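You operate a simulated robot arm through the tools that you are given. There is no shell and no other tool. Be economical: measure what you need, move in short steps, check, and stop when the job is done.

You are at the controls of a simulated two-armed robot. One attempt, no reset.

TASK
Wipe up the spill on the grey bench top with the wipe and put it back.
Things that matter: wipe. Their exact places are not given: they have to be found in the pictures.

It is judged by the outcome, as a careful person would: the job done as asked, and still so three seconds after it is handed in. It fails if anything else is knocked over, pushed out of place, dropped, spilled or broken.

THE ROBOT
Two 6-joint arms with two-finger parallel grippers on one trunk, on a base that drives. Base frame: it is fixed to the floor where the robot stands at the start and does not move with it; the origin is under the middle of the robot, x ahead of it, y to its left, z up. Units: mm, rad, N and s.
The left shoulder is at the start at [280, 185, 1080], the right one opposite. With the tool pointing down near the work surface each hand reaches from about 560 to 940 mm from the robot's upright axis, wherever it stands, measured 20 degrees to its own side. Payload 1.57 kg a hand.
Tool frame (each hand has its own): the origin (TCP) lies between the finger pads and is the grasp point; the fingertips stand 30 mm ahead of it; z points along the fingers, y is the line along which they close. Largest opening 80 mm; finger width 17, thickness 12; the body of the gripper, 40 by 82 mm, starts 80 mm behind the TCP.
Orientation is that of the tool frame in the base frame, as [roll, pitch, yaw] about the fixed x, y, z axes, in that order (R = Rz(yaw) Ry(pitch) Rx(roll)). With the fingers straight down and closing along the base's y, the tool's x points along the base's -x, its y along +y and its z along -z.

THE INTERFACE
- The arms move only by the tool move_arm. It takes "left_commands", "right_commands" or both (then of equal length, played together; a hand with none holds still); each is a list of rows, each an object of numbers (a shift or turn left out is 0, a gripper value left out holds the last): "x", "y", "z": the shift along the tool's x, y, z in mm; "rx", "ry", "rz": the turn, a rotation vector about the tool's x, y, z in rad. In form: [{"x": .., "y": .., "z": .., "rx": .., "ry": .., "rz": ..}, ...]. A call has 1 to 20 rows; each row shifts and turns the commanded pose from where the row before left it, along the tool's axes as they then stand. "left_hand" and "right_hand" are, for a hand that has rows, the opening, from 0 (shut) to 1 (fully open), set as the call begins (left out, the last holds). Each row takes 0.2 s and may step no farther than 50 mm and 0.15 rad from the row before; otherwise, or with a gripper value out of range, the whole call is refused. A pose out of reach is approached as far as the arm can. The call stops where the force on the tool passes 40 N (or 10 N more than at its start, if that is more) or the arm is blocked; 0.2 s more then pass. The fingers move at their own pace (about 153 mm/s each) and stop on an object; they squeeze with about 33 N. The grip force told is the motor's: it shows also when the fingers shut on nothing. Time passes only in rows, and 0.2 s behind the last, so rows that do not move let the fingers close. It gives the time, the measured TCP pose, the force on the tool (base axes), the opening and the grip force at its end, in the units of the frame above (readings bear some noise), with the torque about the TCP (base axes, N m) and any sound that the robot's microphone picked up.
- Cameras (640 x 400 px; columns grow to the right, rows downward): "scene" is now at [238.3, -13.6, 1520.2]; the picture's right is [-0.17, -0.99, 0.00], its down [-0.73, 0.12, -0.67] and it looks along [0.66, -0.11, -0.74] (base axes); focal length 261 px, centre (320, 200). "left" rides on the left gripper at [72, 7, -122] in its tool frame; the picture's right is [-0.09, 1.00, 0.00], its down [-0.84, -0.08, -0.54] and it looks along [-0.54, -0.05, 0.84] (tool axes); focal length 238 px, centre (320, 200). "right" rides on the right gripper at [72, -7, -122] in its tool frame; the picture's right is [0.09, 1.00, 0.00], its down [-0.84, 0.08, -0.54] and it looks along [-0.54, 0.05, 0.84] (tool axes); focal length 238 px, centre (320, 200).
- grab_frame(camera): a new picture of that camera. No time passes.
- slide_trunk(by): slides the trunk up (or, below 0, down) by that many mm; the arms and the scene camera ride with it, the base frame stays. It gives what a move gives, with no picture.
- roll_base(legs): drives the robot by 1 to 6 legs, each [ahead, turn to the left] in mm and rad, along the robot's own axes; the way and the turn of a leg run together, so that a leg with both is an arc; at most 1500 mm and 3.142 rad a leg. The arms and the cameras ride along, it lands a little off, and it stops where it bumps. It gives what a move gives.
- aim_head(pan, tilt): turns the head with the scene camera to pan (to the left, within 1.501 rad either way) and tilt (down, from -0.506 to 1.204), counted from straight ahead of the robot. It gives what a move gives.
- measure_at(camera, pixels): for up to 12 pixels [column, row] of the newest picture of that camera ("zoom" is the newest enlarged one), the place [x, y, z] in the base frame of the surface seen there, good to about 3 mm. No time passes.
- close_up(camera, box): a new picture of the part [left, top, right, bottom] of that camera's present view, enlarged. No time passes.
- finish_job(): hands the job in; it is judged then, once.

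Work in short steps. Measure before you move; look again where a grasp or a placing could have gone wrong, and mend it. You have 80 turns and 58 pictures in all, those below and enlarged ones among them. Open the grippers and draw the arms clear of the work before you hand the job in, unless the task says otherwise; then end with one line.

The tools are called after "Emit:" as name(argument=value, ...) on one line, values as JSON. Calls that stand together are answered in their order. move_arm: Moves the arms, as the interface text tells. Its arguments: {"type":"object","properties":{"left_commands":{"type":"array","items":{"type":"object","properties":{"x":{"type":"number"},"y":{"type":"number"},"z":{"type":"number"},"rx":{"type":"number"},"ry":{"type":"number"},"rz":{"type":"number"}}}},"left_hand":{"type":"number"},"right_commands":{"type":"array","items":{"type":"object","properties":{"x":{"type":"number"},"y":{"type":"number"},"z":{"type":"number"},"rx":{"type":"number"},"ry":{"type":"number"},"rz":{"type":"number"}}}},"right_hand":{"type":"number"}},"required":[]} The other tools are called the same way: slide_trunk (by) slides the trunk up or down; roll_base (legs) drives the base; aim_head (pan, tilt) turns the head that bears the scene camera; grab_frame (camera) takes a picture; measure_at (camera, pixels) gives the place of the surface under pixels of a picture; close_up (camera, box) takes an enlarged picture of a part of a camera's view; finish_job () hands the job in.

At the start:

```text
clock: 0.0
left_tool_pos: [598.8, 115.3, 1113.3]
left_tcp_rot: [3.141, 0.0, -3.141]
left_contact_force: [0.2, 1.5, 1.0]
left_ft_torque: [0.0, 0.0, -0.02]
left_finger_gap: 79.9
left_finger_force: 0.0
right_tool_pos: [498.7, -348.1, 1139.6]
right_tcp_rot: [-3.141, -0.001, 3.14]
right_contact_force: [-0.5, -0.5, -0.1]
right_ft_torque: [-0.04, -0.01, 0.0]
right_finger_gap: 79.7
right_finger_force: 0.0
trunk travel left (down, up): [-775.0, 215.0]
robot x, y, heading: [2.0, 2.6, -0.002]
head pan, tilt: [-0.168, 0.836]
```

scene: 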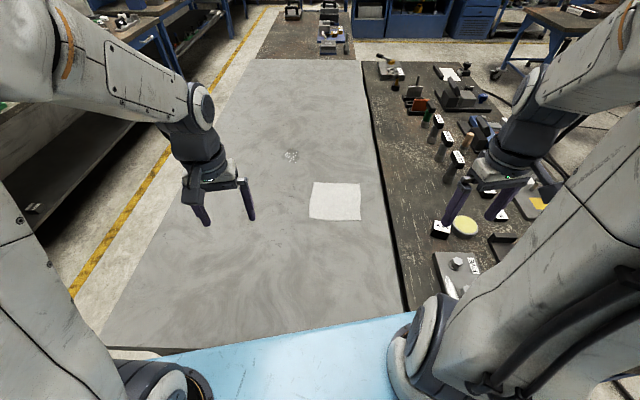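
right: 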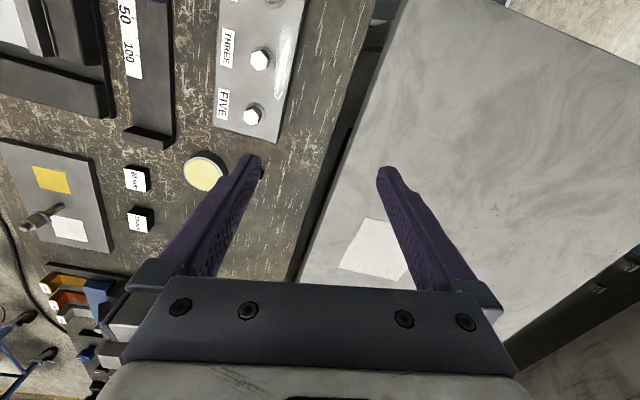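
left: 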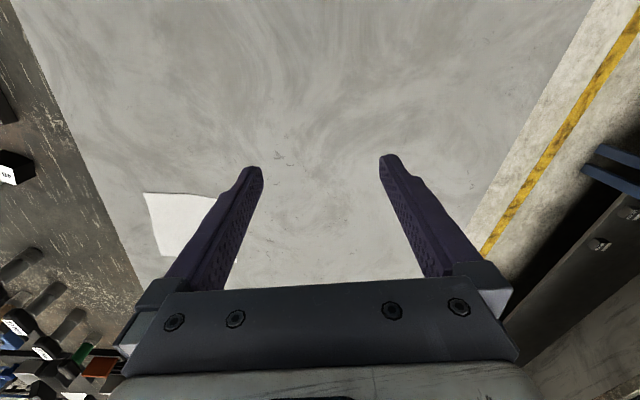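

The white wipe is at about (336,201) in the scene, and there is a possible spill at (291,155). I'll enlarge the area and measure.

Emit:
close_up(camera="scene", box=[220, 110, 400, 230])

Emit:
measure_at(camera="scene", pixels=[[313, 183], [360, 184], [361, 220], [310, 217], [336, 201], [291, 155], [284, 155], [299, 155], [291, 149], [291, 162], [270, 250], [380, 200]])

```text
3.33 times, centred on (310, 170) of scene
```

zoom: 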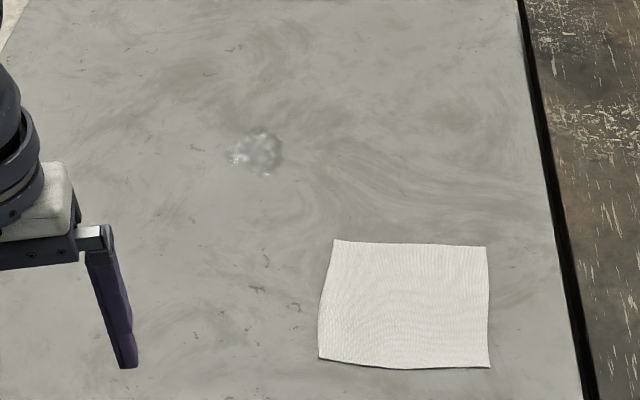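

```text
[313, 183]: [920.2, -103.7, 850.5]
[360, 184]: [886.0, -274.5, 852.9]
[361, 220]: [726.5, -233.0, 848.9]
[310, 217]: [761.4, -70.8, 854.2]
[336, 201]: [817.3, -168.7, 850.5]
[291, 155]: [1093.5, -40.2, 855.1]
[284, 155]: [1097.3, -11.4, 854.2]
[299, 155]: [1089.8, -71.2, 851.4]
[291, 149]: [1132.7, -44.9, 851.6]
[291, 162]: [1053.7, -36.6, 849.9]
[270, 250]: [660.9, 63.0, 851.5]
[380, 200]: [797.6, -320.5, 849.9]
```

The spill is centred near (1093,-40), beyond reach, so I need to drive forward. I'll look down to see what's in front of the base.

Emit:
aim_head(pan=0, tilt=1.2)

Emit:
grab_frame(camera="scene")

Emit:
measure_at(camera="scene", pixels=[[320, 240], [320, 260], [320, 280], [320, 300], [320, 340], [200, 280], [420, 280], [450, 250], [180, 250], [320, 220]])

```text
clock: 0.8
left_tool_pos: [598.5, 115.2, 1113.6]
left_tcp_rot: [-3.141, 0.0, -3.141]
left_contact_force: [-0.2, 0.2, 0.5]
left_ft_torque: [0.01, 0.0, -0.02]
left_finger_gap: 79.9
left_finger_force: 0.0
right_tool_pos: [498.9, -348.8, 1139.8]
right_tcp_rot: [3.141, 0.002, -3.141]
right_contact_force: [0.2, -0.1, -0.3]
right_ft_torque: [-0.01, 0.01, 0.01]
right_finger_gap: 80.1
right_finger_force: 0.1
trunk travel left (down, up): [-775.0, 215.0]
robot x, y, heading: [2.1, -2.5, -0.002]
head pan, tilt: [0.0, 1.201]
```

```text
53 pictures are left
```

scene: 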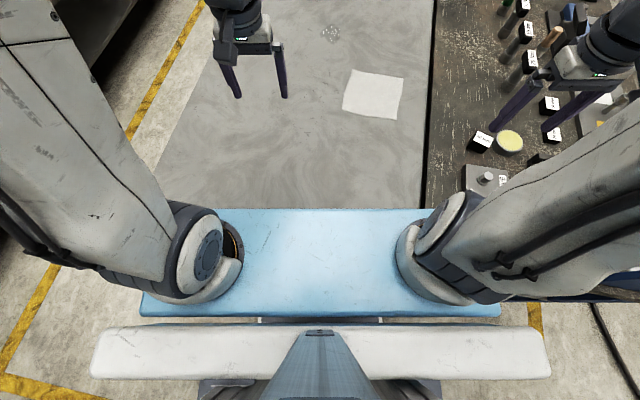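

```text
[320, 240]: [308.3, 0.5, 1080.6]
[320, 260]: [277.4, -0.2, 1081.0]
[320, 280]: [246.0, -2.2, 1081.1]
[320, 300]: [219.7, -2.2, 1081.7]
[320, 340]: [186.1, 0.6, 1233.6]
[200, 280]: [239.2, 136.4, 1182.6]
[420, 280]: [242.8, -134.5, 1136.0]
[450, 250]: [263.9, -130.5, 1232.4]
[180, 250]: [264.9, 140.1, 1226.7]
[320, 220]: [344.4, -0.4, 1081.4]
```

The blue plate belongs to the robot at z 1080. I'll measure the visible base parts and turn the head to find the base outline and the bench's near edge.

Emit:
measure_at(camera="scene", pixels=[[220, 385], [410, 385], [240, 320], [280, 319], [350, 319], [150, 195], [165, 195], [540, 290], [600, 294], [130, 120], [60, 290], [470, 165]])

Emit:
aim_head(pan=1.0, tilt=1.2)

Emit:
grab_frame(camera="scene")

```text
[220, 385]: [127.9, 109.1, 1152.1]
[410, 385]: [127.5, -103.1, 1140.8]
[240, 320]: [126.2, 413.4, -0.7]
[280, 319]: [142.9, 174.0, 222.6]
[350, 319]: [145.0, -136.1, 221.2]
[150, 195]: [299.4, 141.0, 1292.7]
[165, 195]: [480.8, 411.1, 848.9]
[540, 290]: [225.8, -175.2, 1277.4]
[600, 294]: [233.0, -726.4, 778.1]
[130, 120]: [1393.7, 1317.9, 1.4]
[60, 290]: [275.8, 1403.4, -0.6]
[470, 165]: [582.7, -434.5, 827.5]
```

```text
clock: 2.1
left_tool_pos: [598.1, 116.0, 1112.8]
left_tcp_rot: [3.14, 0.0, -3.142]
left_contact_force: [0.0, 0.4, 0.0]
left_ft_torque: [-0.06, -0.01, -0.01]
left_finger_gap: 80.2
left_finger_force: 0.0
right_tool_pos: [497.5, -350.4, 1139.9]
right_tcp_rot: [3.141, 0.001, -3.141]
right_contact_force: [0.8, 0.8, 0.3]
right_ft_torque: [-0.03, 0.02, 0.0]
right_finger_gap: 80.1
right_finger_force: 0.2
trunk travel left (down, up): [-775.0, 215.0]
robot x, y, heading: [-1.5, -2.5, -0.002]
head pan, tilt: [1.0, 1.201]
```

```text
52 pictures are left
```

scene: 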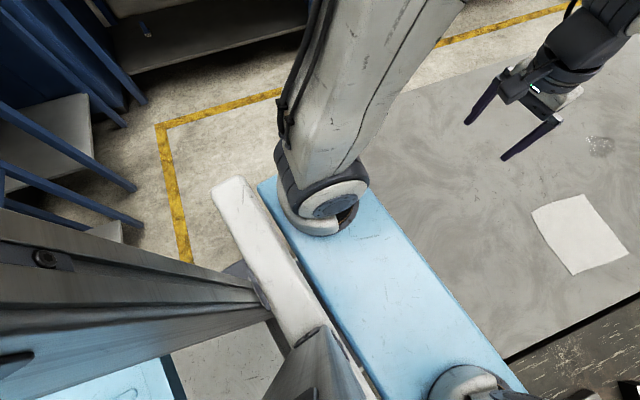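

The base's front and the space under the bench are hidden. I'll swing the left hand out past the bench's left side (y≈415) and turn its camera to look back under the bench.

Emit:
move_arm(left_commands=[{"x": 10, "y": 48}, {"x": 10, "y": 48}, {"x": 10, "y": 48}, {"x": 10, "y": 48}, {"x": 10, "y": 48}, {"x": 10, "y": 48}, {"x": 10, "y": 48}, {"x": 10, "y": 48}, {"x": 10, "y": 48}, {"x": 10, "y": 48}, {"rz": 0.15}, {"rz": 0.15}, {"rz": 0.15}, {"rz": 0.15}, {"rz": 0.15}, {"rz": 0.15}, {"rz": 0.15}, {"rz": 0.15}, {"rz": 0.15}, {"rz": 0.15}])

Emit:
grab_frame(camera="left")

```text
clock: 6.3
left_tool_pos: [499.0, 596.8, 1111.8]
left_tcp_rot: [-3.141, 0.001, 1.639]
left_contact_force: [0.3, -0.3, -0.4]
left_ft_torque: [-0.03, 0.0, -0.02]
left_finger_gap: 80.0
left_finger_force: 0.1
right_tool_pos: [498.5, -349.2, 1140.2]
right_tcp_rot: [-3.141, -0.002, 3.141]
right_contact_force: [0.2, 0.5, -0.3]
right_ft_torque: [-0.02, 0.04, 0.0]
right_finger_gap: 80.0
right_finger_force: 0.1
trunk travel left (down, up): [-775.0, 215.0]
robot x, y, heading: [3.5, 1.9, -0.002]
head pan, tilt: [1.0, 1.201]
```

```text
51 pictures are left
```

left: 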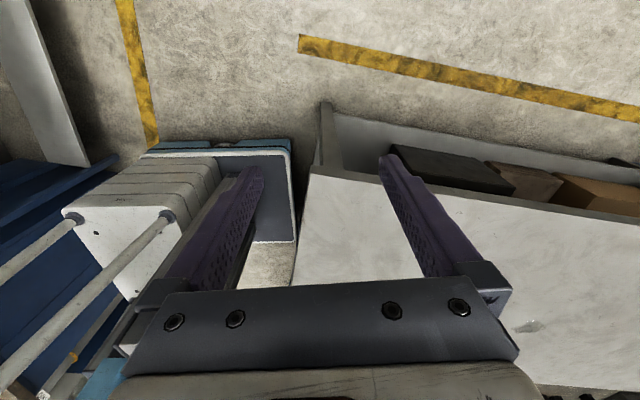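

The base front edge is at col ~292, rows 150-240, and the bench's leg/shelf starts at col ~320. I'll measure the gap.

Emit:
measure_at(camera="left", pixels=[[291, 143], [288, 160], [293, 185], [293, 225], [293, 270], [320, 110], [325, 150], [312, 180], [300, 240], [340, 140], [430, 160], [210, 147]])

```text
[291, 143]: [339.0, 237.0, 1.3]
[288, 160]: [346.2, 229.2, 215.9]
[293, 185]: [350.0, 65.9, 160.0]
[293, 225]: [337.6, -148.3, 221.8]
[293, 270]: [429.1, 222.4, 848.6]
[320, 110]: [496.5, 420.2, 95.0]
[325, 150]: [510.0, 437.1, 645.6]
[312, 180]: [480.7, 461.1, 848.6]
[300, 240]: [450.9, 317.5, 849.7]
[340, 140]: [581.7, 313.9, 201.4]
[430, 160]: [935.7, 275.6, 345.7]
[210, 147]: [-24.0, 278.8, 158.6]
```

The base front (x≈348) is right against the bench's lower shelf (bench is yawed about -0.2 rad), so it cannot go forward. From the left aisle both wipe and spill should be in reach. I'll fold the left arm back and survey the surroundings.

Emit:
move_arm(left_commands=[{"rz": -0.15}, {"rz": -0.15}, {"rz": -0.15}, {"rz": -0.15}, {"rz": -0.15}, {"rz": -0.15}, {"rz": -0.15}, {"rz": -0.15}, {"rz": -0.15}, {"rz": -0.15}, {"x": 10, "y": -40}, {"x": 10, "y": -40}, {"x": 10, "y": -40}, {"x": 10, "y": -40}, {"x": 0, "y": -40}, {"x": 0, "y": -40}])

Emit:
aim_head(pan=1.0, tilt=0.6)

Emit:
grab_frame(camera="scene")

```text
clock: 9.7
left_tool_pos: [458.7, 354.4, 1114.1]
left_tcp_rot: [3.141, 0.001, 3.141]
left_contact_force: [0.0, 0.5, 0.5]
left_ft_torque: [0.01, 0.01, 0.0]
left_finger_gap: 80.1
left_finger_force: 0.1
right_tool_pos: [499.2, -348.1, 1140.6]
right_tcp_rot: [-3.142, 0.0, 3.141]
right_contact_force: [0.3, -0.2, -0.5]
right_ft_torque: [-0.03, -0.01, -0.02]
right_finger_gap: 80.0
right_finger_force: 0.1
trunk travel left (down, up): [-775.0, 215.0]
robot x, y, heading: [3.5, -1.4, -0.007]
head pan, tilt: [1.0, 1.201]
```

```text
clock: 10.7
left_tool_pos: [458.1, 355.0, 1114.4]
left_tcp_rot: [-3.141, 0.0, 3.14]
left_contact_force: [1.2, -0.9, 0.1]
left_ft_torque: [-0.02, 0.03, -0.01]
left_finger_gap: 80.0
left_finger_force: 0.0
right_tool_pos: [498.8, -348.9, 1140.9]
right_tcp_rot: [-3.14, 0.001, -3.141]
right_contact_force: [-0.6, -0.7, 1.1]
right_ft_torque: [0.01, 0.02, -0.03]
right_finger_gap: 79.7
right_finger_force: 0.1
trunk travel left (down, up): [-775.0, 215.0]
robot x, y, heading: [2.3, 0.1, -0.001]
head pan, tilt: [1.0, 0.6]
```

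```text
50 pictures are left
```

scene: 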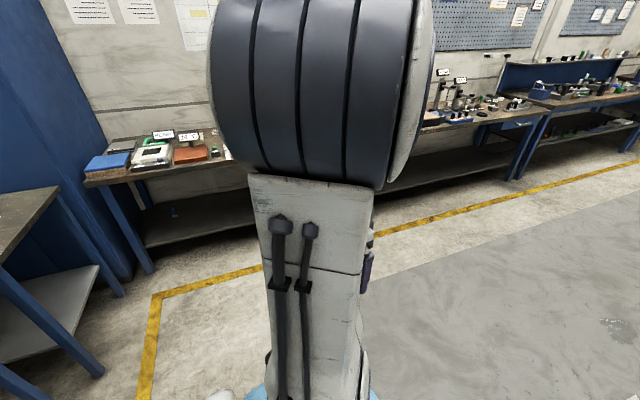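

Measuring the obstacles: wall benches on the left, the near-left blue bench, and the grey bench's left edge.

Emit:
measure_at(camera="scene", pixels=[[88, 183], [152, 270], [440, 130], [515, 178], [58, 192], [100, 374], [385, 268], [450, 232], [560, 192], [155, 295], [120, 292], [240, 270]])

Emit:
aim_head(pan=1.5, tilt=0.7)

Emit:
grab_frame(camera="scene")

```text
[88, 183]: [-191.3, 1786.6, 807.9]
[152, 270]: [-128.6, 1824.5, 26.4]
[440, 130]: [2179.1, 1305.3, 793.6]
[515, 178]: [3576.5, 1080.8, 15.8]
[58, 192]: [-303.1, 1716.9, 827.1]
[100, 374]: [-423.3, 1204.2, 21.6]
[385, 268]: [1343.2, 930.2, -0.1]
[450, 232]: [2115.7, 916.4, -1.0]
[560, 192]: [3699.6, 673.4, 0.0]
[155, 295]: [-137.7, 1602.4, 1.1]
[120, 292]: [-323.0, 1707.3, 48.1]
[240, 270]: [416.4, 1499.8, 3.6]
```

```text
clock: 11.6
left_tool_pos: [458.3, 355.1, 1112.8]
left_tcp_rot: [-3.141, 0.001, 3.141]
left_contact_force: [-0.1, 0.2, -0.6]
left_ft_torque: [0.0, 0.04, -0.01]
left_finger_gap: 79.8
left_finger_force: 0.1
right_tool_pos: [498.1, -349.4, 1139.7]
right_tcp_rot: [-3.141, 0.001, -3.14]
right_contact_force: [0.3, 0.6, 0.4]
right_ft_torque: [0.0, 0.01, 0.01]
right_finger_gap: 80.0
right_finger_force: 0.0
trunk travel left (down, up): [-775.0, 215.0]
robot x, y, heading: [0.8, -0.5, 0.002]
head pan, tilt: [1.499, 0.7]
```

```text
49 pictures are left
```

scene: 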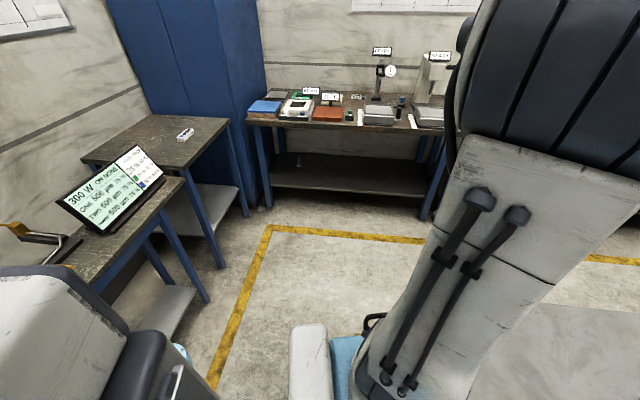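

Emit:
measure_at(camera="scene", pixels=[[185, 180], [205, 300], [100, 285], [190, 310], [160, 330], [60, 268], [225, 268], [246, 215], [130, 330], [215, 340]])

Emit:
aim_head(pan=-1.5, tilt=0.7)

Emit:
grab_frame(camera="scene")

```text
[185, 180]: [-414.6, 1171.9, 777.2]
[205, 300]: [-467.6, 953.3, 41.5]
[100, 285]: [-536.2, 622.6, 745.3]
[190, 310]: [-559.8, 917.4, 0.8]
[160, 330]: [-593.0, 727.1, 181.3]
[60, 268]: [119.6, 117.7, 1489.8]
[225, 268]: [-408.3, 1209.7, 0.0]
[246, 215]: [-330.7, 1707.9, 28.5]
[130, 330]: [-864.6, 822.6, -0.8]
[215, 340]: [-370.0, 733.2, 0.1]
```

```text
clock: 14.2
left_tool_pos: [458.1, 353.7, 1113.8]
left_tcp_rot: [-3.14, -0.001, -3.14]
left_contact_force: [0.4, 0.0, 0.3]
left_ft_torque: [-0.03, 0.05, 0.01]
left_finger_gap: 79.8
left_finger_force: 0.0
right_tool_pos: [500.1, -349.1, 1139.8]
right_tcp_rot: [3.141, 0.001, -3.141]
right_contact_force: [-0.2, -0.5, -0.3]
right_ft_torque: [-0.03, -0.03, -0.03]
right_finger_gap: 80.0
right_finger_force: 0.1
trunk travel left (down, up): [-775.0, 215.0]
robot x, y, heading: [1.1, -1.0, 0.003]
head pan, tilt: [-1.499, 0.7]
```

```text
48 pictures are left
```

scene: 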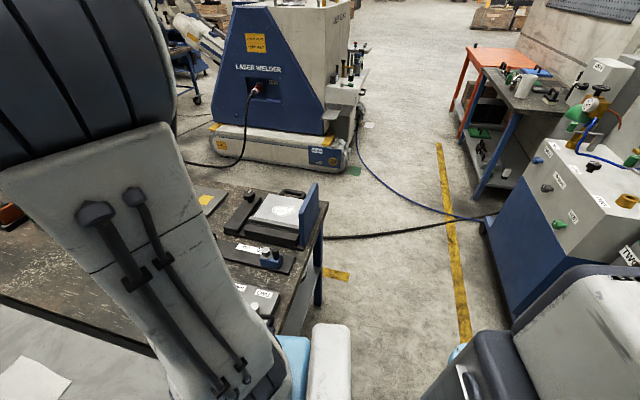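

The way is open: corridor behind the bench is wide enough, and the left aisle is about 1150 mm wide. I'll back off 100 mm, turn left to run parallel to the bench's front edge, and drive out to the aisle.

Emit:
roll_base(legs=[[-100, 0], [0, 1.36]])

Emit:
aim_head(pan=0, tilt=0.7)

Emit:
grab_frame(camera="scene")

```text
clock: 18.8
left_tool_pos: [-362.6, 518.3, 1113.8]
left_tcp_rot: [-3.142, 0.001, -1.764]
left_contact_force: [0.5, 0.7, 0.0]
left_ft_torque: [0.0, 0.0, 0.02]
left_finger_gap: 79.9
left_finger_force: 0.0
right_tool_pos: [336.2, 422.8, 1139.4]
right_tcp_rot: [3.139, 0.001, -1.763]
right_contact_force: [0.3, -1.1, -0.6]
right_ft_torque: [0.02, 0.02, 0.02]
right_finger_gap: 80.0
right_finger_force: 0.2
trunk travel left (down, up): [-775.0, 215.0]
robot x, y, heading: [-101.5, -2.2, 1.375]
head pan, tilt: [-1.499, 0.7]
```

```text
clock: 20.4
left_tool_pos: [-363.1, 518.5, 1114.0]
left_tcp_rot: [-3.141, 0.0, -1.766]
left_contact_force: [-0.4, 0.5, -0.2]
left_ft_torque: [0.02, 0.01, -0.04]
left_finger_gap: 80.1
left_finger_force: 0.1
right_tool_pos: [335.1, 422.3, 1139.1]
right_tcp_rot: [-3.141, 0.001, -1.764]
right_contact_force: [-0.1, 0.2, -0.4]
right_ft_torque: [0.0, -0.03, 0.02]
right_finger_gap: 80.2
right_finger_force: 0.0
trunk travel left (down, up): [-775.0, 215.0]
robot x, y, heading: [-105.1, 1.0, 1.381]
head pan, tilt: [0.0, 0.7]
```

```text
47 pictures are left
```

scene: 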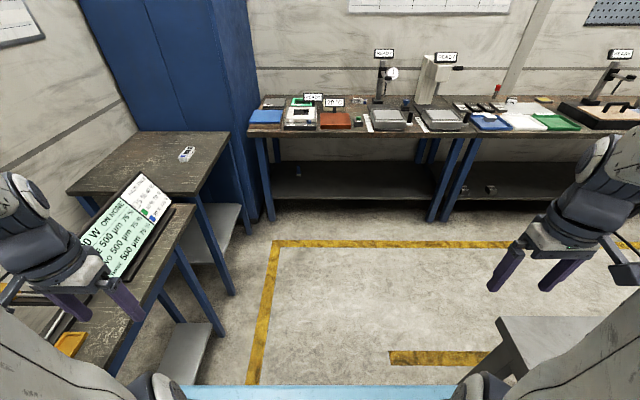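

Left gripper at (80,270) looks near the monitor; I'll measure the monitor's heights and the bench corner before driving.

Emit:
measure_at(camera="scene", pixels=[[145, 178], [175, 208], [165, 245], [112, 280], [192, 215], [500, 322], [445, 55], [382, 52], [185, 390], [455, 185], [500, 380]])

```text
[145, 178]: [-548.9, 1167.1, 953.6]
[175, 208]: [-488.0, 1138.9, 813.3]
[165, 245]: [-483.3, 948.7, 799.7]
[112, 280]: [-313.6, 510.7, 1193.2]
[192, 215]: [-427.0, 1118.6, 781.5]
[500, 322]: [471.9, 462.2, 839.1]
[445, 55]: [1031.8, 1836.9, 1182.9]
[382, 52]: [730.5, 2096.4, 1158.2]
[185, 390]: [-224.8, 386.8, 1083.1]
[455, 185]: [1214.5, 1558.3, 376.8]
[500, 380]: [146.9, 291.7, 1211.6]
```

Clear. Driving out to the aisle and turning right to run along the bench.

Emit:
roll_base(legs=[[1120, 0], [0, -1.591]])

Emit:
grab_frame(camera="scene")

```text
clock: 30.0
left_tool_pos: [640.1, 1330.0, 1114.7]
left_tcp_rot: [-3.141, 0.002, 2.895]
left_contact_force: [-0.9, 0.0, -0.2]
left_ft_torque: [0.03, 0.01, 0.0]
left_finger_gap: 79.9
left_finger_force: 0.0
right_tool_pos: [508.8, 637.5, 1140.0]
right_tcp_rot: [3.141, -0.001, 2.895]
right_contact_force: [0.1, 0.1, -0.1]
right_ft_torque: [0.0, 0.0, -0.05]
right_finger_gap: 80.1
right_finger_force: 0.1
trunk travel left (down, up): [-775.0, 215.0]
robot x, y, heading: [110.3, 1095.8, -0.242]
head pan, tilt: [0.0, 0.7]
```

```text
46 pictures are left
```

scene: 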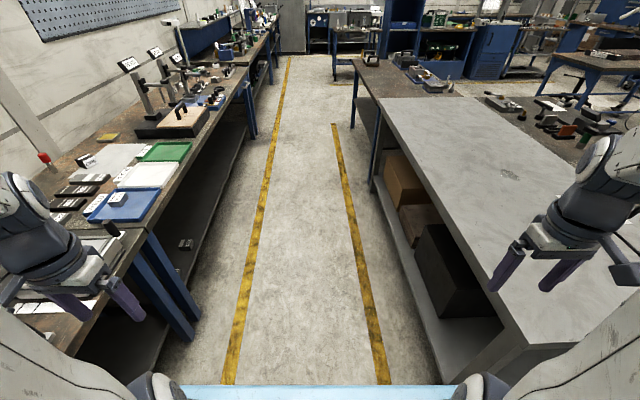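

Measuring both bench edges and the tall objects on the left near the left hand's path.

Emit:
measure_at(camera="scene", pixels=[[136, 255], [245, 72], [379, 100], [455, 225], [540, 347], [375, 170], [430, 310], [148, 100], [165, 65], [108, 230], [508, 172], [180, 105]])

```text
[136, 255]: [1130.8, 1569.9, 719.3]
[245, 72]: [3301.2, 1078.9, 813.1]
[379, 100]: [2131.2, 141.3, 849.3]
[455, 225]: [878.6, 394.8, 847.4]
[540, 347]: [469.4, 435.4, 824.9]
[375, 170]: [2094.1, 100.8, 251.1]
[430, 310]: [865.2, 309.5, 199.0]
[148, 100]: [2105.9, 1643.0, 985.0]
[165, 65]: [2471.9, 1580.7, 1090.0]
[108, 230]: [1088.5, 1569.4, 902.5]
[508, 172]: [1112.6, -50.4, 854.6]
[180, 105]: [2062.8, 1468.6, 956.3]
```

Bench edge line confirmed (yaw about -0.2). Driving along the aisle and turning right to face the bench side.

Emit:
roll_base(legs=[[835, 0], [0, -1.529]])

Emit:
aim_head(pan=0, tilt=0.95)

Emit:
grab_frame(camera="scene")

```text
clock: 38.3
left_tool_pos: [1135.1, 360.3, 1114.4]
left_tcp_rot: [-3.141, 0.0, 1.311]
left_contact_force: [0.2, -0.4, -0.4]
left_ft_torque: [-0.03, 0.0, -0.01]
left_finger_gap: 79.9
left_finger_force: 0.0
right_tool_pos: [445.3, 501.6, 1140.4]
right_tcp_rot: [-3.14, 0.0, 1.311]
right_contact_force: [0.5, -0.3, -0.4]
right_ft_torque: [0.03, 0.02, 0.01]
right_finger_gap: 80.1
right_finger_force: 0.1
trunk travel left (down, up): [-775.0, 215.0]
robot x, y, heading: [908.7, 895.5, -1.83]
head pan, tilt: [0.0, 0.7]
```

```text
clock: 39.1
left_tool_pos: [1136.7, 360.3, 1115.4]
left_tcp_rot: [3.141, 0.001, 1.311]
left_contact_force: [-0.9, 0.1, 0.4]
left_ft_torque: [-0.01, -0.01, 0.02]
left_finger_gap: 79.8
left_finger_force: 0.0
right_tool_pos: [446.4, 502.3, 1139.0]
right_tcp_rot: [-3.141, 0.0, 1.313]
right_contact_force: [-0.1, 0.4, 0.2]
right_ft_torque: [0.0, -0.04, -0.02]
right_finger_gap: 79.8
right_finger_force: 0.1
trunk travel left (down, up): [-775.0, 215.0]
robot x, y, heading: [908.7, 895.6, -1.831]
head pan, tilt: [0.0, 0.949]
```

```text
45 pictures are left
```

scene: 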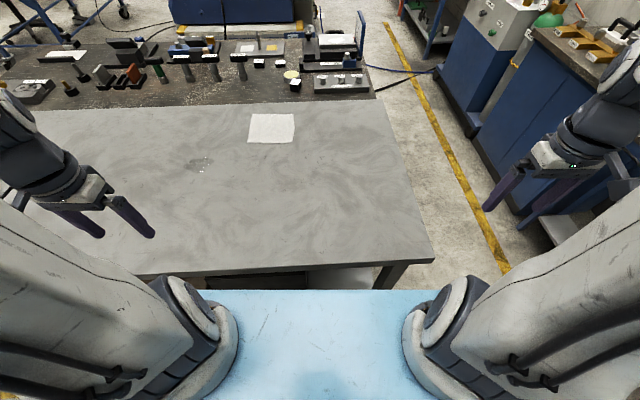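

I'll straighten by +0.06 rad and close in 150 mm to just short of the bench edge.

Emit:
roll_base(legs=[[0, 0.06], [150, 0]])

Emit:
grab_frame(camera="scene")

Emit:
close_up(camera="scene", box=[160, 90, 340, 210])

```text
clock: 40.9
left_tool_pos: [1135.2, 227.1, 1115.0]
left_tcp_rot: [3.141, 0.0, 1.365]
left_contact_force: [0.4, -0.3, 0.2]
left_ft_torque: [-0.03, 0.02, 0.05]
left_finger_gap: 80.2
left_finger_force: 0.1
right_tool_pos: [437.3, 330.3, 1140.7]
right_tcp_rot: [-3.141, 0.0, 1.369]
right_contact_force: [-0.6, -0.4, -0.6]
right_ft_torque: [0.02, -0.02, 0.02]
right_finger_gap: 80.1
right_finger_force: 0.0
trunk travel left (down, up): [-775.0, 215.0]
robot x, y, heading: [878.5, 747.1, -1.773]
head pan, tilt: [0.0, 0.949]
```

```text
44 pictures are left
```

scene: 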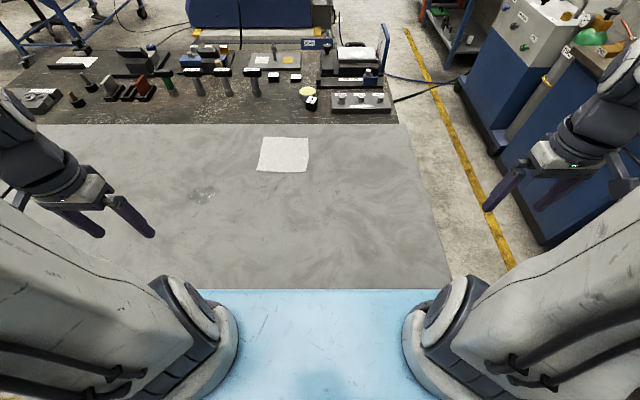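

```text
3.33 times, centred on (250, 150) of scene
```

zoom: 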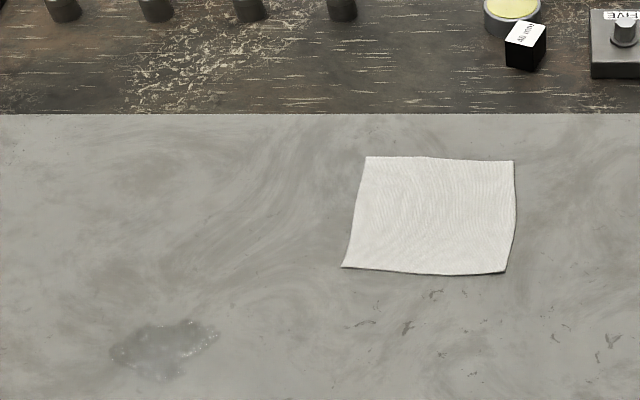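

I'll measure the wipe corners and spill outline from here.

Emit:
measure_at(camera="zoom", pixels=[[367, 159], [512, 163], [504, 271], [345, 266], [425, 272], [430, 215], [112, 352], [216, 334], [178, 319], [160, 381], [165, 348], [425, 112]])

```text
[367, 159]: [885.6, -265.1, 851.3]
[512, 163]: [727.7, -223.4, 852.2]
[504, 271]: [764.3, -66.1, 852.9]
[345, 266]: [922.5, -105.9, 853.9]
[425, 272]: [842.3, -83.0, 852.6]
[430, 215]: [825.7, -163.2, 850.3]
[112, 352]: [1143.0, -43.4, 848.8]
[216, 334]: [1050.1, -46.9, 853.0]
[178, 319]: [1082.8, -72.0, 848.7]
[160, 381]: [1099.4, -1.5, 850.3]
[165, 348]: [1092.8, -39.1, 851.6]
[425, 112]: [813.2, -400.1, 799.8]
```

Wipe centre ≈(825,-165), spill ≈(1096,-38) about 90×70 mm. I'll bring the left hand above the wipe, slightly to the near side of centre at (829,-145), at z≈960.

Emit:
move_arm(left_commands=[{"x": -42.7, "y": -22.4, "z": 0}, {"x": -42.7, "y": -22.4, "z": 0}, {"x": -42.7, "y": -22.4, "z": 0}, {"x": -42.7, "y": -22.4, "z": 10}, {"x": -42.7, "y": -22.4, "z": 15}, {"x": -42.7, "y": -22.4, "z": 20}, {"x": -42.7, "y": -22.4, "z": 25}, {"x": -42.7, "y": -22.4, "z": 25}, {"x": -42.7, "y": -22.4, "z": 30}, {"x": -42.7, "y": -22.4, "z": 30}, {}], left_hand=0.8)

Emit:
grab_frame(camera="left")

Emit:
grab_frame(camera="scene")

```text
refused: row 5 steps farther than a row can; nothing moved
```

```text
42 pictures are left
```

left: 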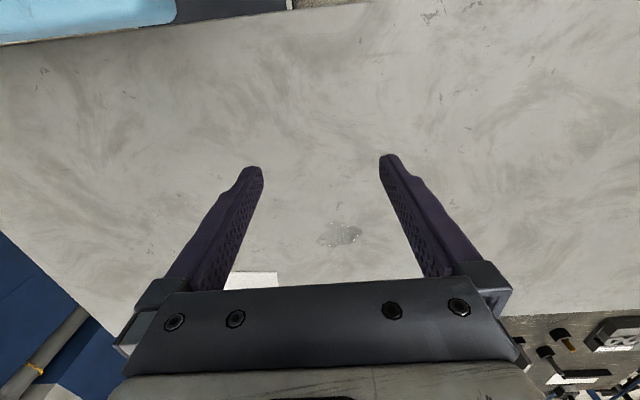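

```text
41 pictures are left
```

scene: 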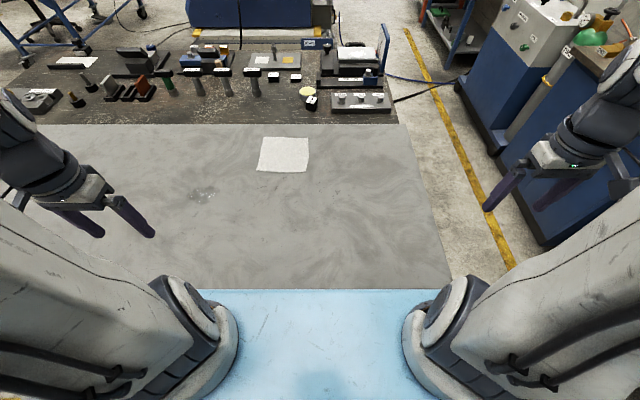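

The call was refused because the row steps were too long; I'll repeat with shorter rows.

Emit:
move_arm(left_commands=[{"x": -38.8, "y": -20.4}, {"x": -38.8, "y": -20.4}, {"x": -38.8, "y": -20.4}, {"x": -38.8, "y": -20.4}, {"x": -38.8, "y": -20.4}, {"x": -38.8, "y": -20.4}, {"x": -38.8, "y": -20.4}, {"x": -38.8, "y": -20.4}, {"x": -38.8, "y": -20.4}, {"x": -38.8, "y": -20.4}, {"x": -38.8, "y": -20.4}, {"z": 40}, {"z": 40}, {"z": 40}, {"z": 35}, {}], left_hand=0.8)

Emit:
grab_frame(camera="left")

Emit:
grab_frame(camera="scene")

```text
clock: 44.3
left_tool_pos: [830.7, -138.9, 957.6]
left_tcp_rot: [-3.141, 0.0, 1.366]
left_contact_force: [0.3, 0.7, -0.2]
left_ft_torque: [0.04, -0.02, -0.01]
left_finger_gap: 63.9
left_finger_force: 0.1
left hand out of reach, approached as far as the arm can: row 11
right_tool_pos: [437.4, 329.5, 1140.2]
right_tcp_rot: [-3.141, -0.001, 1.368]
right_contact_force: [0.2, -0.2, -1.1]
right_ft_torque: [0.01, 0.01, -0.02]
right_finger_gap: 80.0
right_finger_force: 0.2
trunk travel left (down, up): [-775.0, 215.0]
robot x, y, heading: [879.0, 745.8, -1.774]
head pan, tilt: [0.0, 0.949]
```

```text
40 pictures are left
```

left: 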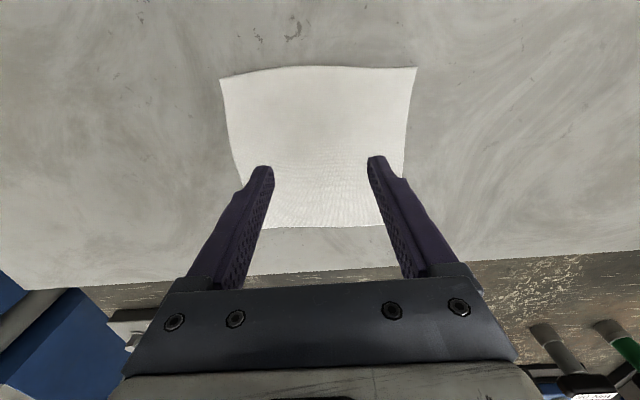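

```text
39 pictures are left
```

scene: 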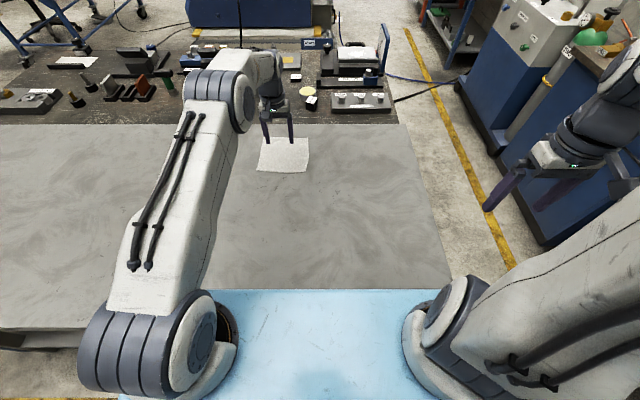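

The fingers straddle the wipe middle. I'll descend until the fingertips lightly touch, in a coarse then fine step.

Emit:
move_arm(left_commands=[{"z": 35}, {"z": 30}, {"z": 6}, {"z": 2}, {"z": 2}, {}], left_hand=0.7)

```text
clock: 45.7
left_tool_pos: [830.7, -140.1, 881.0]
left_tcp_rot: [-3.141, -0.002, 1.366]
left_contact_force: [0.3, -0.2, -0.8]
left_ft_torque: [-0.01, -0.01, 0.0]
left_finger_gap: 56.1
left_finger_force: 0.1
right_tool_pos: [438.0, 329.3, 1139.9]
right_tcp_rot: [3.139, 0.001, 1.368]
right_contact_force: [-0.8, 0.4, 0.0]
right_ft_torque: [-0.01, 0.0, 0.03]
right_finger_gap: 80.1
right_finger_force: 0.1
trunk travel left (down, up): [-775.0, 215.0]
robot x, y, heading: [881.5, 748.9, -1.772]
head pan, tilt: [0.0, 0.949]
```

No contact yet at z 881; going down in 1 mm steps.

Emit:
move_arm(left_commands=[{"z": 1}, {"z": 1}, {}])

```text
clock: 46.5
left_tool_pos: [830.3, -140.4, 880.6]
left_tcp_rot: [-3.141, 0.002, 1.366]
left_contact_force: [1.5, 0.0, 5.2]
left_ft_torque: [0.02, -0.05, 0.0]
left_finger_gap: 55.8
left_finger_force: 0.1
right_tool_pos: [438.2, 329.6, 1140.2]
right_tcp_rot: [3.141, 0.001, 1.368]
right_contact_force: [0.6, -0.7, 0.1]
right_ft_torque: [-0.01, 0.0, 0.05]
right_finger_gap: 79.8
right_finger_force: 0.2
trunk travel left (down, up): [-775.0, 215.0]
robot x, y, heading: [882.3, 747.4, -1.78]
head pan, tilt: [0.0, 0.949]
```

Contact at 5 N. I'll close the fingers to pinch the cloth.

Emit:
move_arm(left_commands=[{}, {}, {}, {}], left_hand=0)

Emit:
grab_frame(camera="left")

```text
clock: 47.5
left_tool_pos: [830.3, -139.7, 879.9]
left_tcp_rot: [-3.139, 0.002, 1.367]
left_contact_force: [-1.0, -1.0, 10.8]
left_ft_torque: [-0.07, 0.01, -0.02]
left_finger_gap: 2.2
left_finger_force: 24.0
right_tool_pos: [438.2, 330.5, 1138.2]
right_tcp_rot: [3.141, 0.002, 1.369]
right_contact_force: [-0.1, -0.4, 0.0]
right_ft_torque: [0.05, -0.03, -0.01]
right_finger_gap: 80.3
right_finger_force: 0.0
trunk travel left (down, up): [-775.0, 215.0]
robot x, y, heading: [882.9, 748.5, -1.767]
head pan, tilt: [0.0, 0.949]
```

```text
38 pictures are left
```

left: 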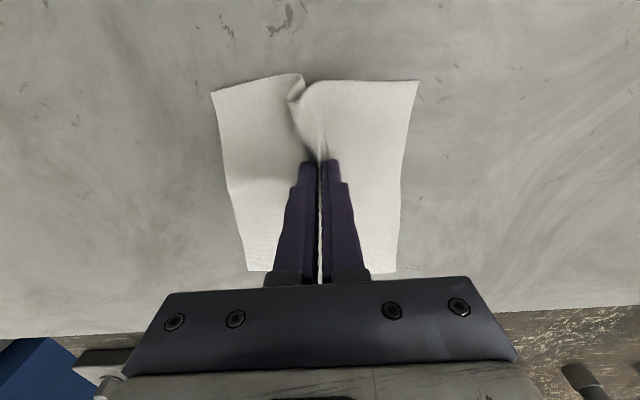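

The cloth is pinched (gap 2.2 mm, fold visible). I'll ease up 1.5 mm and slide it slowly to the spill centre.

Emit:
move_arm(left_commands=[{"z": -1.5}, {"x": 12.8, "y": 20}, {"x": 12.8, "y": 20}, {"x": 12.8, "y": 20}, {"x": 12.8, "y": 20}, {"x": 12.8, "y": 20}, {"x": 12.8, "y": 20}, {"x": 12.8, "y": 20}, {"x": 12.8, "y": 20}, {"x": 12.8, "y": 20}, {"x": 12.8, "y": 20}, {"x": 12.8, "y": 20}, {"x": 12.8, "y": 20}, {}])

Emit:
grab_frame(camera="left")

Emit:
grab_frame(camera="scene")

```text
clock: 50.5
left_tool_pos: [1098.4, -37.9, 881.2]
left_tcp_rot: [3.141, 0.0, 1.369]
left_contact_force: [-2.2, -0.7, 8.8]
left_ft_torque: [-0.03, 0.08, 0.0]
left_finger_gap: 2.2
left_finger_force: 24.3
right_tool_pos: [438.3, 329.9, 1138.9]
right_tcp_rot: [-3.14, 0.002, 1.369]
right_contact_force: [-0.5, -0.6, -0.5]
right_ft_torque: [0.03, 0.0, 0.04]
right_finger_gap: 80.1
right_finger_force: 0.1
trunk travel left (down, up): [-775.0, 215.0]
robot x, y, heading: [877.9, 749.0, -1.77]
head pan, tilt: [0.0, 0.949]
```

```text
37 pictures are left
```

left: 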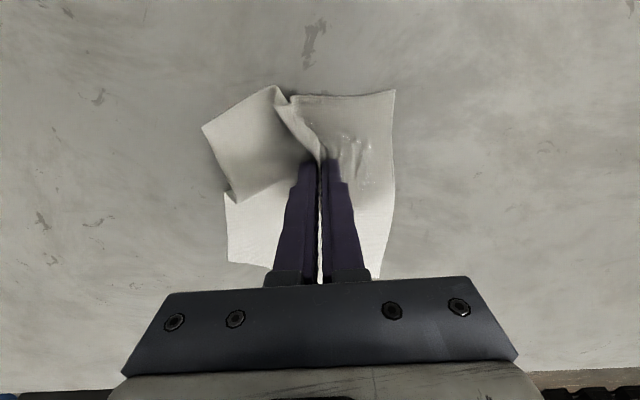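

```text
36 pictures are left
```

scene: 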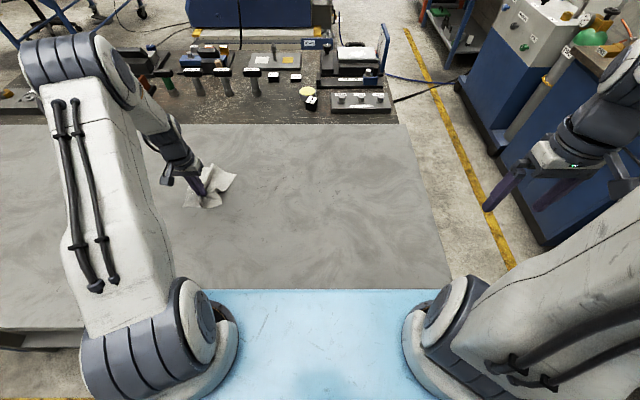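

The cloth is over the spill. I'll wipe in a raster over about ±45 × ±60 mm.

Emit:
move_arm(left_commands=[{"x": -22, "y": -30}, {"x": -22, "y": -30}, {"y": 40}, {"y": 40}, {"y": 40}, {"x": 30}, {"y": -40}, {"y": -40}, {"y": -40}, {"x": 30}, {"y": 40}, {"y": 40}, {"y": 40}, {"x": 30}, {"y": -40}, {"y": -40}, {"y": -40}, {}])

Emit:
grab_frame(camera="left")

Emit:
close_up(camera="scene", box=[140, 130, 300, 230])

```text
clock: 54.3
left_tool_pos: [1049.6, 21.1, 880.6]
left_tcp_rot: [-3.141, 0.0, 1.367]
left_contact_force: [3.5, 0.5, 11.8]
left_ft_torque: [0.04, -0.14, -0.01]
left_finger_gap: 2.2
left_finger_force: 23.9
right_tool_pos: [437.3, 329.7, 1140.3]
right_tcp_rot: [3.14, 0.002, 1.368]
right_contact_force: [0.1, 0.7, -0.4]
right_ft_torque: [-0.02, 0.04, -0.02]
right_finger_gap: 80.2
right_finger_force: 0.1
trunk travel left (down, up): [-775.0, 215.0]
robot x, y, heading: [881.1, 746.8, -1.773]
head pan, tilt: [0.0, 0.949]
```

```text
35 pictures are left
```

left: 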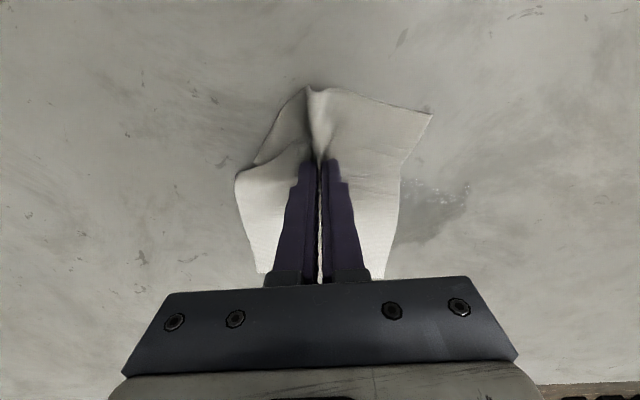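

```text
4.00 times, centred on (220, 180) of scene
```

zoom: 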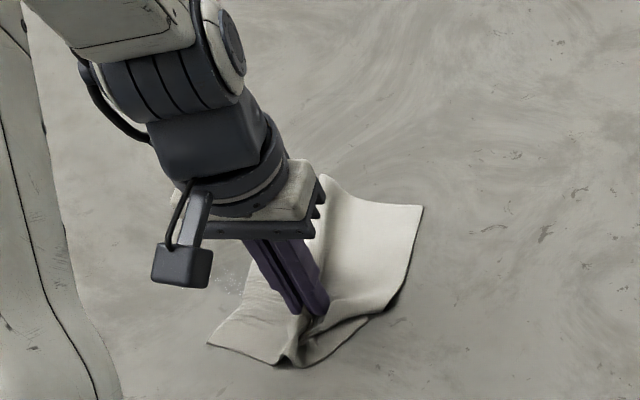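

The remaining spill is visible at (435,205) in the left view; I'll measure it.

Emit:
measure_at(camera="left", pixels=[[400, 235], [468, 190], [430, 183], [440, 215], [320, 160]])

Emit:
close_up(camera="left", box=[360, 140, 520, 240])

```text
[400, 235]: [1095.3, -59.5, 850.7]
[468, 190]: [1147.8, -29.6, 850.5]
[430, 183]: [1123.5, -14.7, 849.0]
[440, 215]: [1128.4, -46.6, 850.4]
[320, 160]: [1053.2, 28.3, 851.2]
```

```text
4.00 times, centred on (440, 190) of left
```

zoom: 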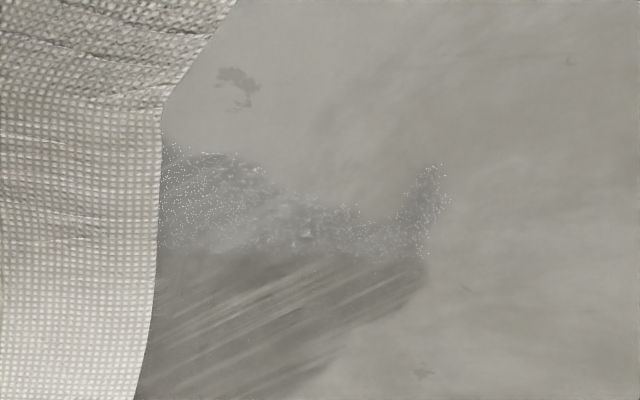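

Some liquid remains, streaked where the pressed cloth passed, so I need denser strokes. I'll go over it with 12 mm spacing.

Emit:
move_arm(left_commands=[{"y": 43}, {"y": 43}, {"y": 43}, {"x": -12}, {"y": -43}, {"y": -43}, {"y": -43}, {"x": -12}, {"y": 43}, {"y": 43}, {"y": 43}, {"x": -12}, {"y": -43}, {"y": -43}, {"y": -43}, {"x": -12}, {"y": 43}, {"y": 43}, {"y": 43}, {"x": -12}])

Emit:
move_arm(left_commands=[{"y": -43}, {"y": -43}, {"y": -43}, {"x": -12}, {"y": 43}, {"y": 43}, {"y": 43}, {"x": -12}, {"y": -43}, {"y": -43}, {"y": -43}, {"x": -12}, {"y": 43}, {"y": 43}, {"y": 43}, {"x": -12}, {"y": -43}, {"y": -43}, {"y": -43}, {"y": -30}])

Emit:
grab_frame(camera="left")

Emit:
close_up(camera="scene", box=[140, 130, 300, 230])

```text
clock: 58.5
left_tool_pos: [1162.9, -65.8, 884.4]
left_tcp_rot: [3.141, 0.001, 1.367]
left_contact_force: [0.0, 0.4, 0.3]
left_ft_torque: [0.03, 0.02, 0.0]
left_finger_gap: 2.1
left_finger_force: 24.5
right_tool_pos: [438.2, 330.2, 1140.8]
right_tcp_rot: [-3.141, 0.0, 1.371]
right_contact_force: [0.2, 0.4, -0.3]
right_ft_torque: [-0.02, 0.03, 0.01]
right_finger_gap: 80.1
right_finger_force: 0.0
trunk travel left (down, up): [-775.0, 215.0]
robot x, y, heading: [882.6, 749.0, -1.775]
head pan, tilt: [0.0, 0.949]
```

```text
clock: 62.7
left_tool_pos: [996.1, -80.7, 882.9]
left_tcp_rot: [3.141, 0.001, 1.369]
left_contact_force: [-0.1, 0.7, 0.6]
left_ft_torque: [-0.03, -0.02, -0.02]
left_finger_gap: 2.4
left_finger_force: 24.2
right_tool_pos: [438.0, 329.1, 1140.4]
right_tcp_rot: [3.142, 0.002, 1.368]
right_contact_force: [-0.1, -0.7, -0.4]
right_ft_torque: [-0.01, -0.01, -0.04]
right_finger_gap: 80.1
right_finger_force: 0.0
trunk travel left (down, up): [-775.0, 215.0]
robot x, y, heading: [878.7, 746.2, -1.772]
head pan, tilt: [0.0, 0.949]
```

```text
32 pictures are left
```

left: 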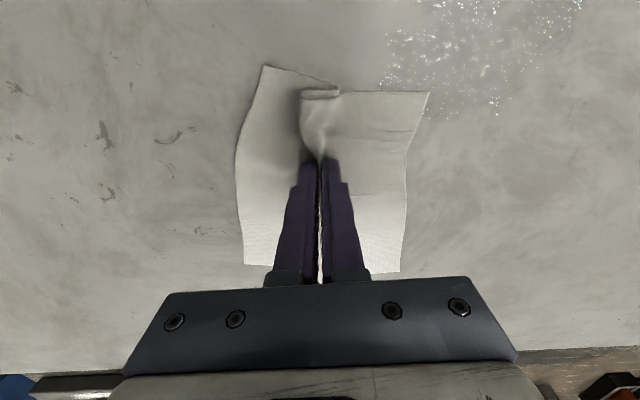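

```text
4.00 times, centred on (220, 180) of scene
```

zoom: 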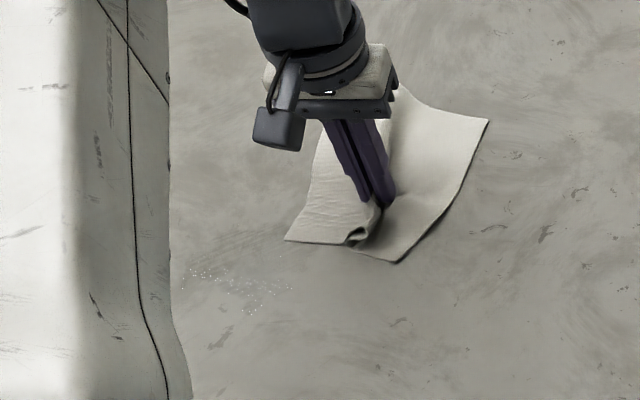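

Contact was lost (force ≈0, z rose to 883-884), and droplets remain around (470,55) in the left view. I'll measure their extent.

Emit:
measure_at(camera="left", pixels=[[385, 75], [440, 8], [575, 8], [500, 112], [450, 118], [540, 60], [480, 50]])

Emit:
measure_at(camera="zoom", pixels=[[185, 275], [290, 288], [250, 312], [215, 345], [235, 275]])

Emit:
close_up(camera="left", box=[360, 0, 600, 150])

```text
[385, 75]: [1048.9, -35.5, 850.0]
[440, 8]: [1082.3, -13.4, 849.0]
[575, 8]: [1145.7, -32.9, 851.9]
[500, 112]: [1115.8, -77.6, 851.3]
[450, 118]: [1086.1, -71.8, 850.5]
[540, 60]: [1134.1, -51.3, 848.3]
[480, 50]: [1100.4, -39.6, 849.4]
```

```text
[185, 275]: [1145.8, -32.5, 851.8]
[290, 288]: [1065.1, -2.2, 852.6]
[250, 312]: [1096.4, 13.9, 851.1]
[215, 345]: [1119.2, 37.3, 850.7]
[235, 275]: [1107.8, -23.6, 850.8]
```

```text
2.67 times, centred on (480, 75) of left
```

zoom: 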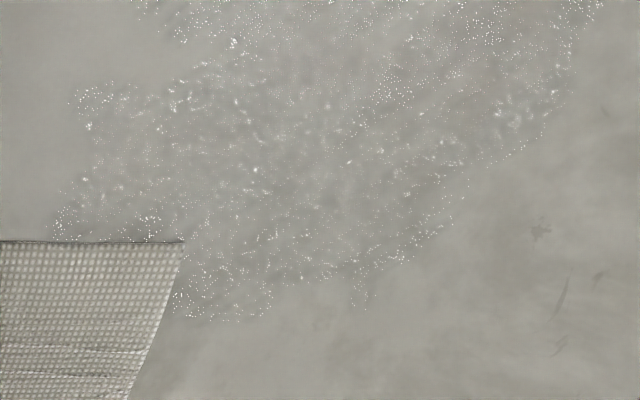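

Lowering here in small steps to regain contact before wiping again.

Emit:
move_arm(left_commands=[{"z": 1}, {"z": 1}, {}])

```text
clock: 63.5
left_tool_pos: [995.0, -81.1, 882.7]
left_tcp_rot: [-3.141, 0.002, 1.366]
left_contact_force: [1.9, 1.3, 9.2]
left_ft_torque: [0.04, -0.07, 0.0]
left_finger_gap: 2.2
left_finger_force: 23.9
right_tool_pos: [437.8, 329.1, 1140.5]
right_tcp_rot: [3.141, -0.001, 1.369]
right_contact_force: [0.4, -1.0, 0.0]
right_ft_torque: [0.01, -0.02, 0.0]
right_finger_gap: 79.9
right_finger_force: 0.1
trunk travel left (down, up): [-775.0, 215.0]
robot x, y, heading: [877.6, 745.7, -1.777]
head pan, tilt: [0.0, 0.949]
```

Contact at 9 N. Now strokes along the tool's x with 15 mm spacing, slightly firmer.

Emit:
move_arm(left_commands=[{"y": 30, "z": 0.7}, {"x": 35}, {"x": 35}, {"x": 35}, {"x": 35}, {"y": 15}, {"x": -35}, {"x": -35}, {"x": -35}, {"x": -35}, {"y": 15}, {"x": 35}, {"x": 35}, {"x": 35}, {"x": 35}, {"y": 15}, {"x": -35}, {"x": -35}, {"x": -35}, {"x": -35}])

Emit:
grab_frame(camera="left")

```text
clock: 64.9
left_tool_pos: [1066.5, 44.7, 881.4]
left_tcp_rot: [-3.137, -0.009, 1.366]
left_contact_force: [-1.8, 3.1, 19.3]
left_ft_torque: [0.04, 0.04, -0.03]
left_finger_gap: 2.3
left_finger_force: 24.1
right_tool_pos: [437.1, 329.7, 1139.9]
right_tcp_rot: [3.141, -0.002, 1.369]
right_contact_force: [-0.3, -0.2, -0.2]
right_ft_torque: [0.0, 0.04, -0.01]
right_finger_gap: 79.9
right_finger_force: 0.0
trunk travel left (down, up): [-775.0, 215.0]
robot x, y, heading: [880.1, 748.8, -1.771]
head pan, tilt: [0.0, 0.949]
stopped in row 7 (left hand): the force on the tool passed its limit at 44 N (the readings are from after the stop); the commanded pose is now the measured one
```

```text
29 pictures are left
```

left: 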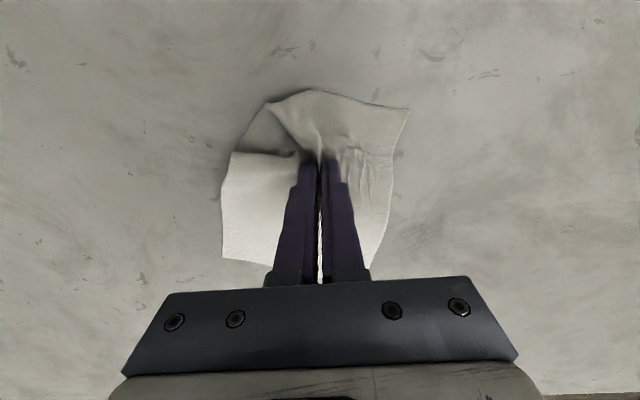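

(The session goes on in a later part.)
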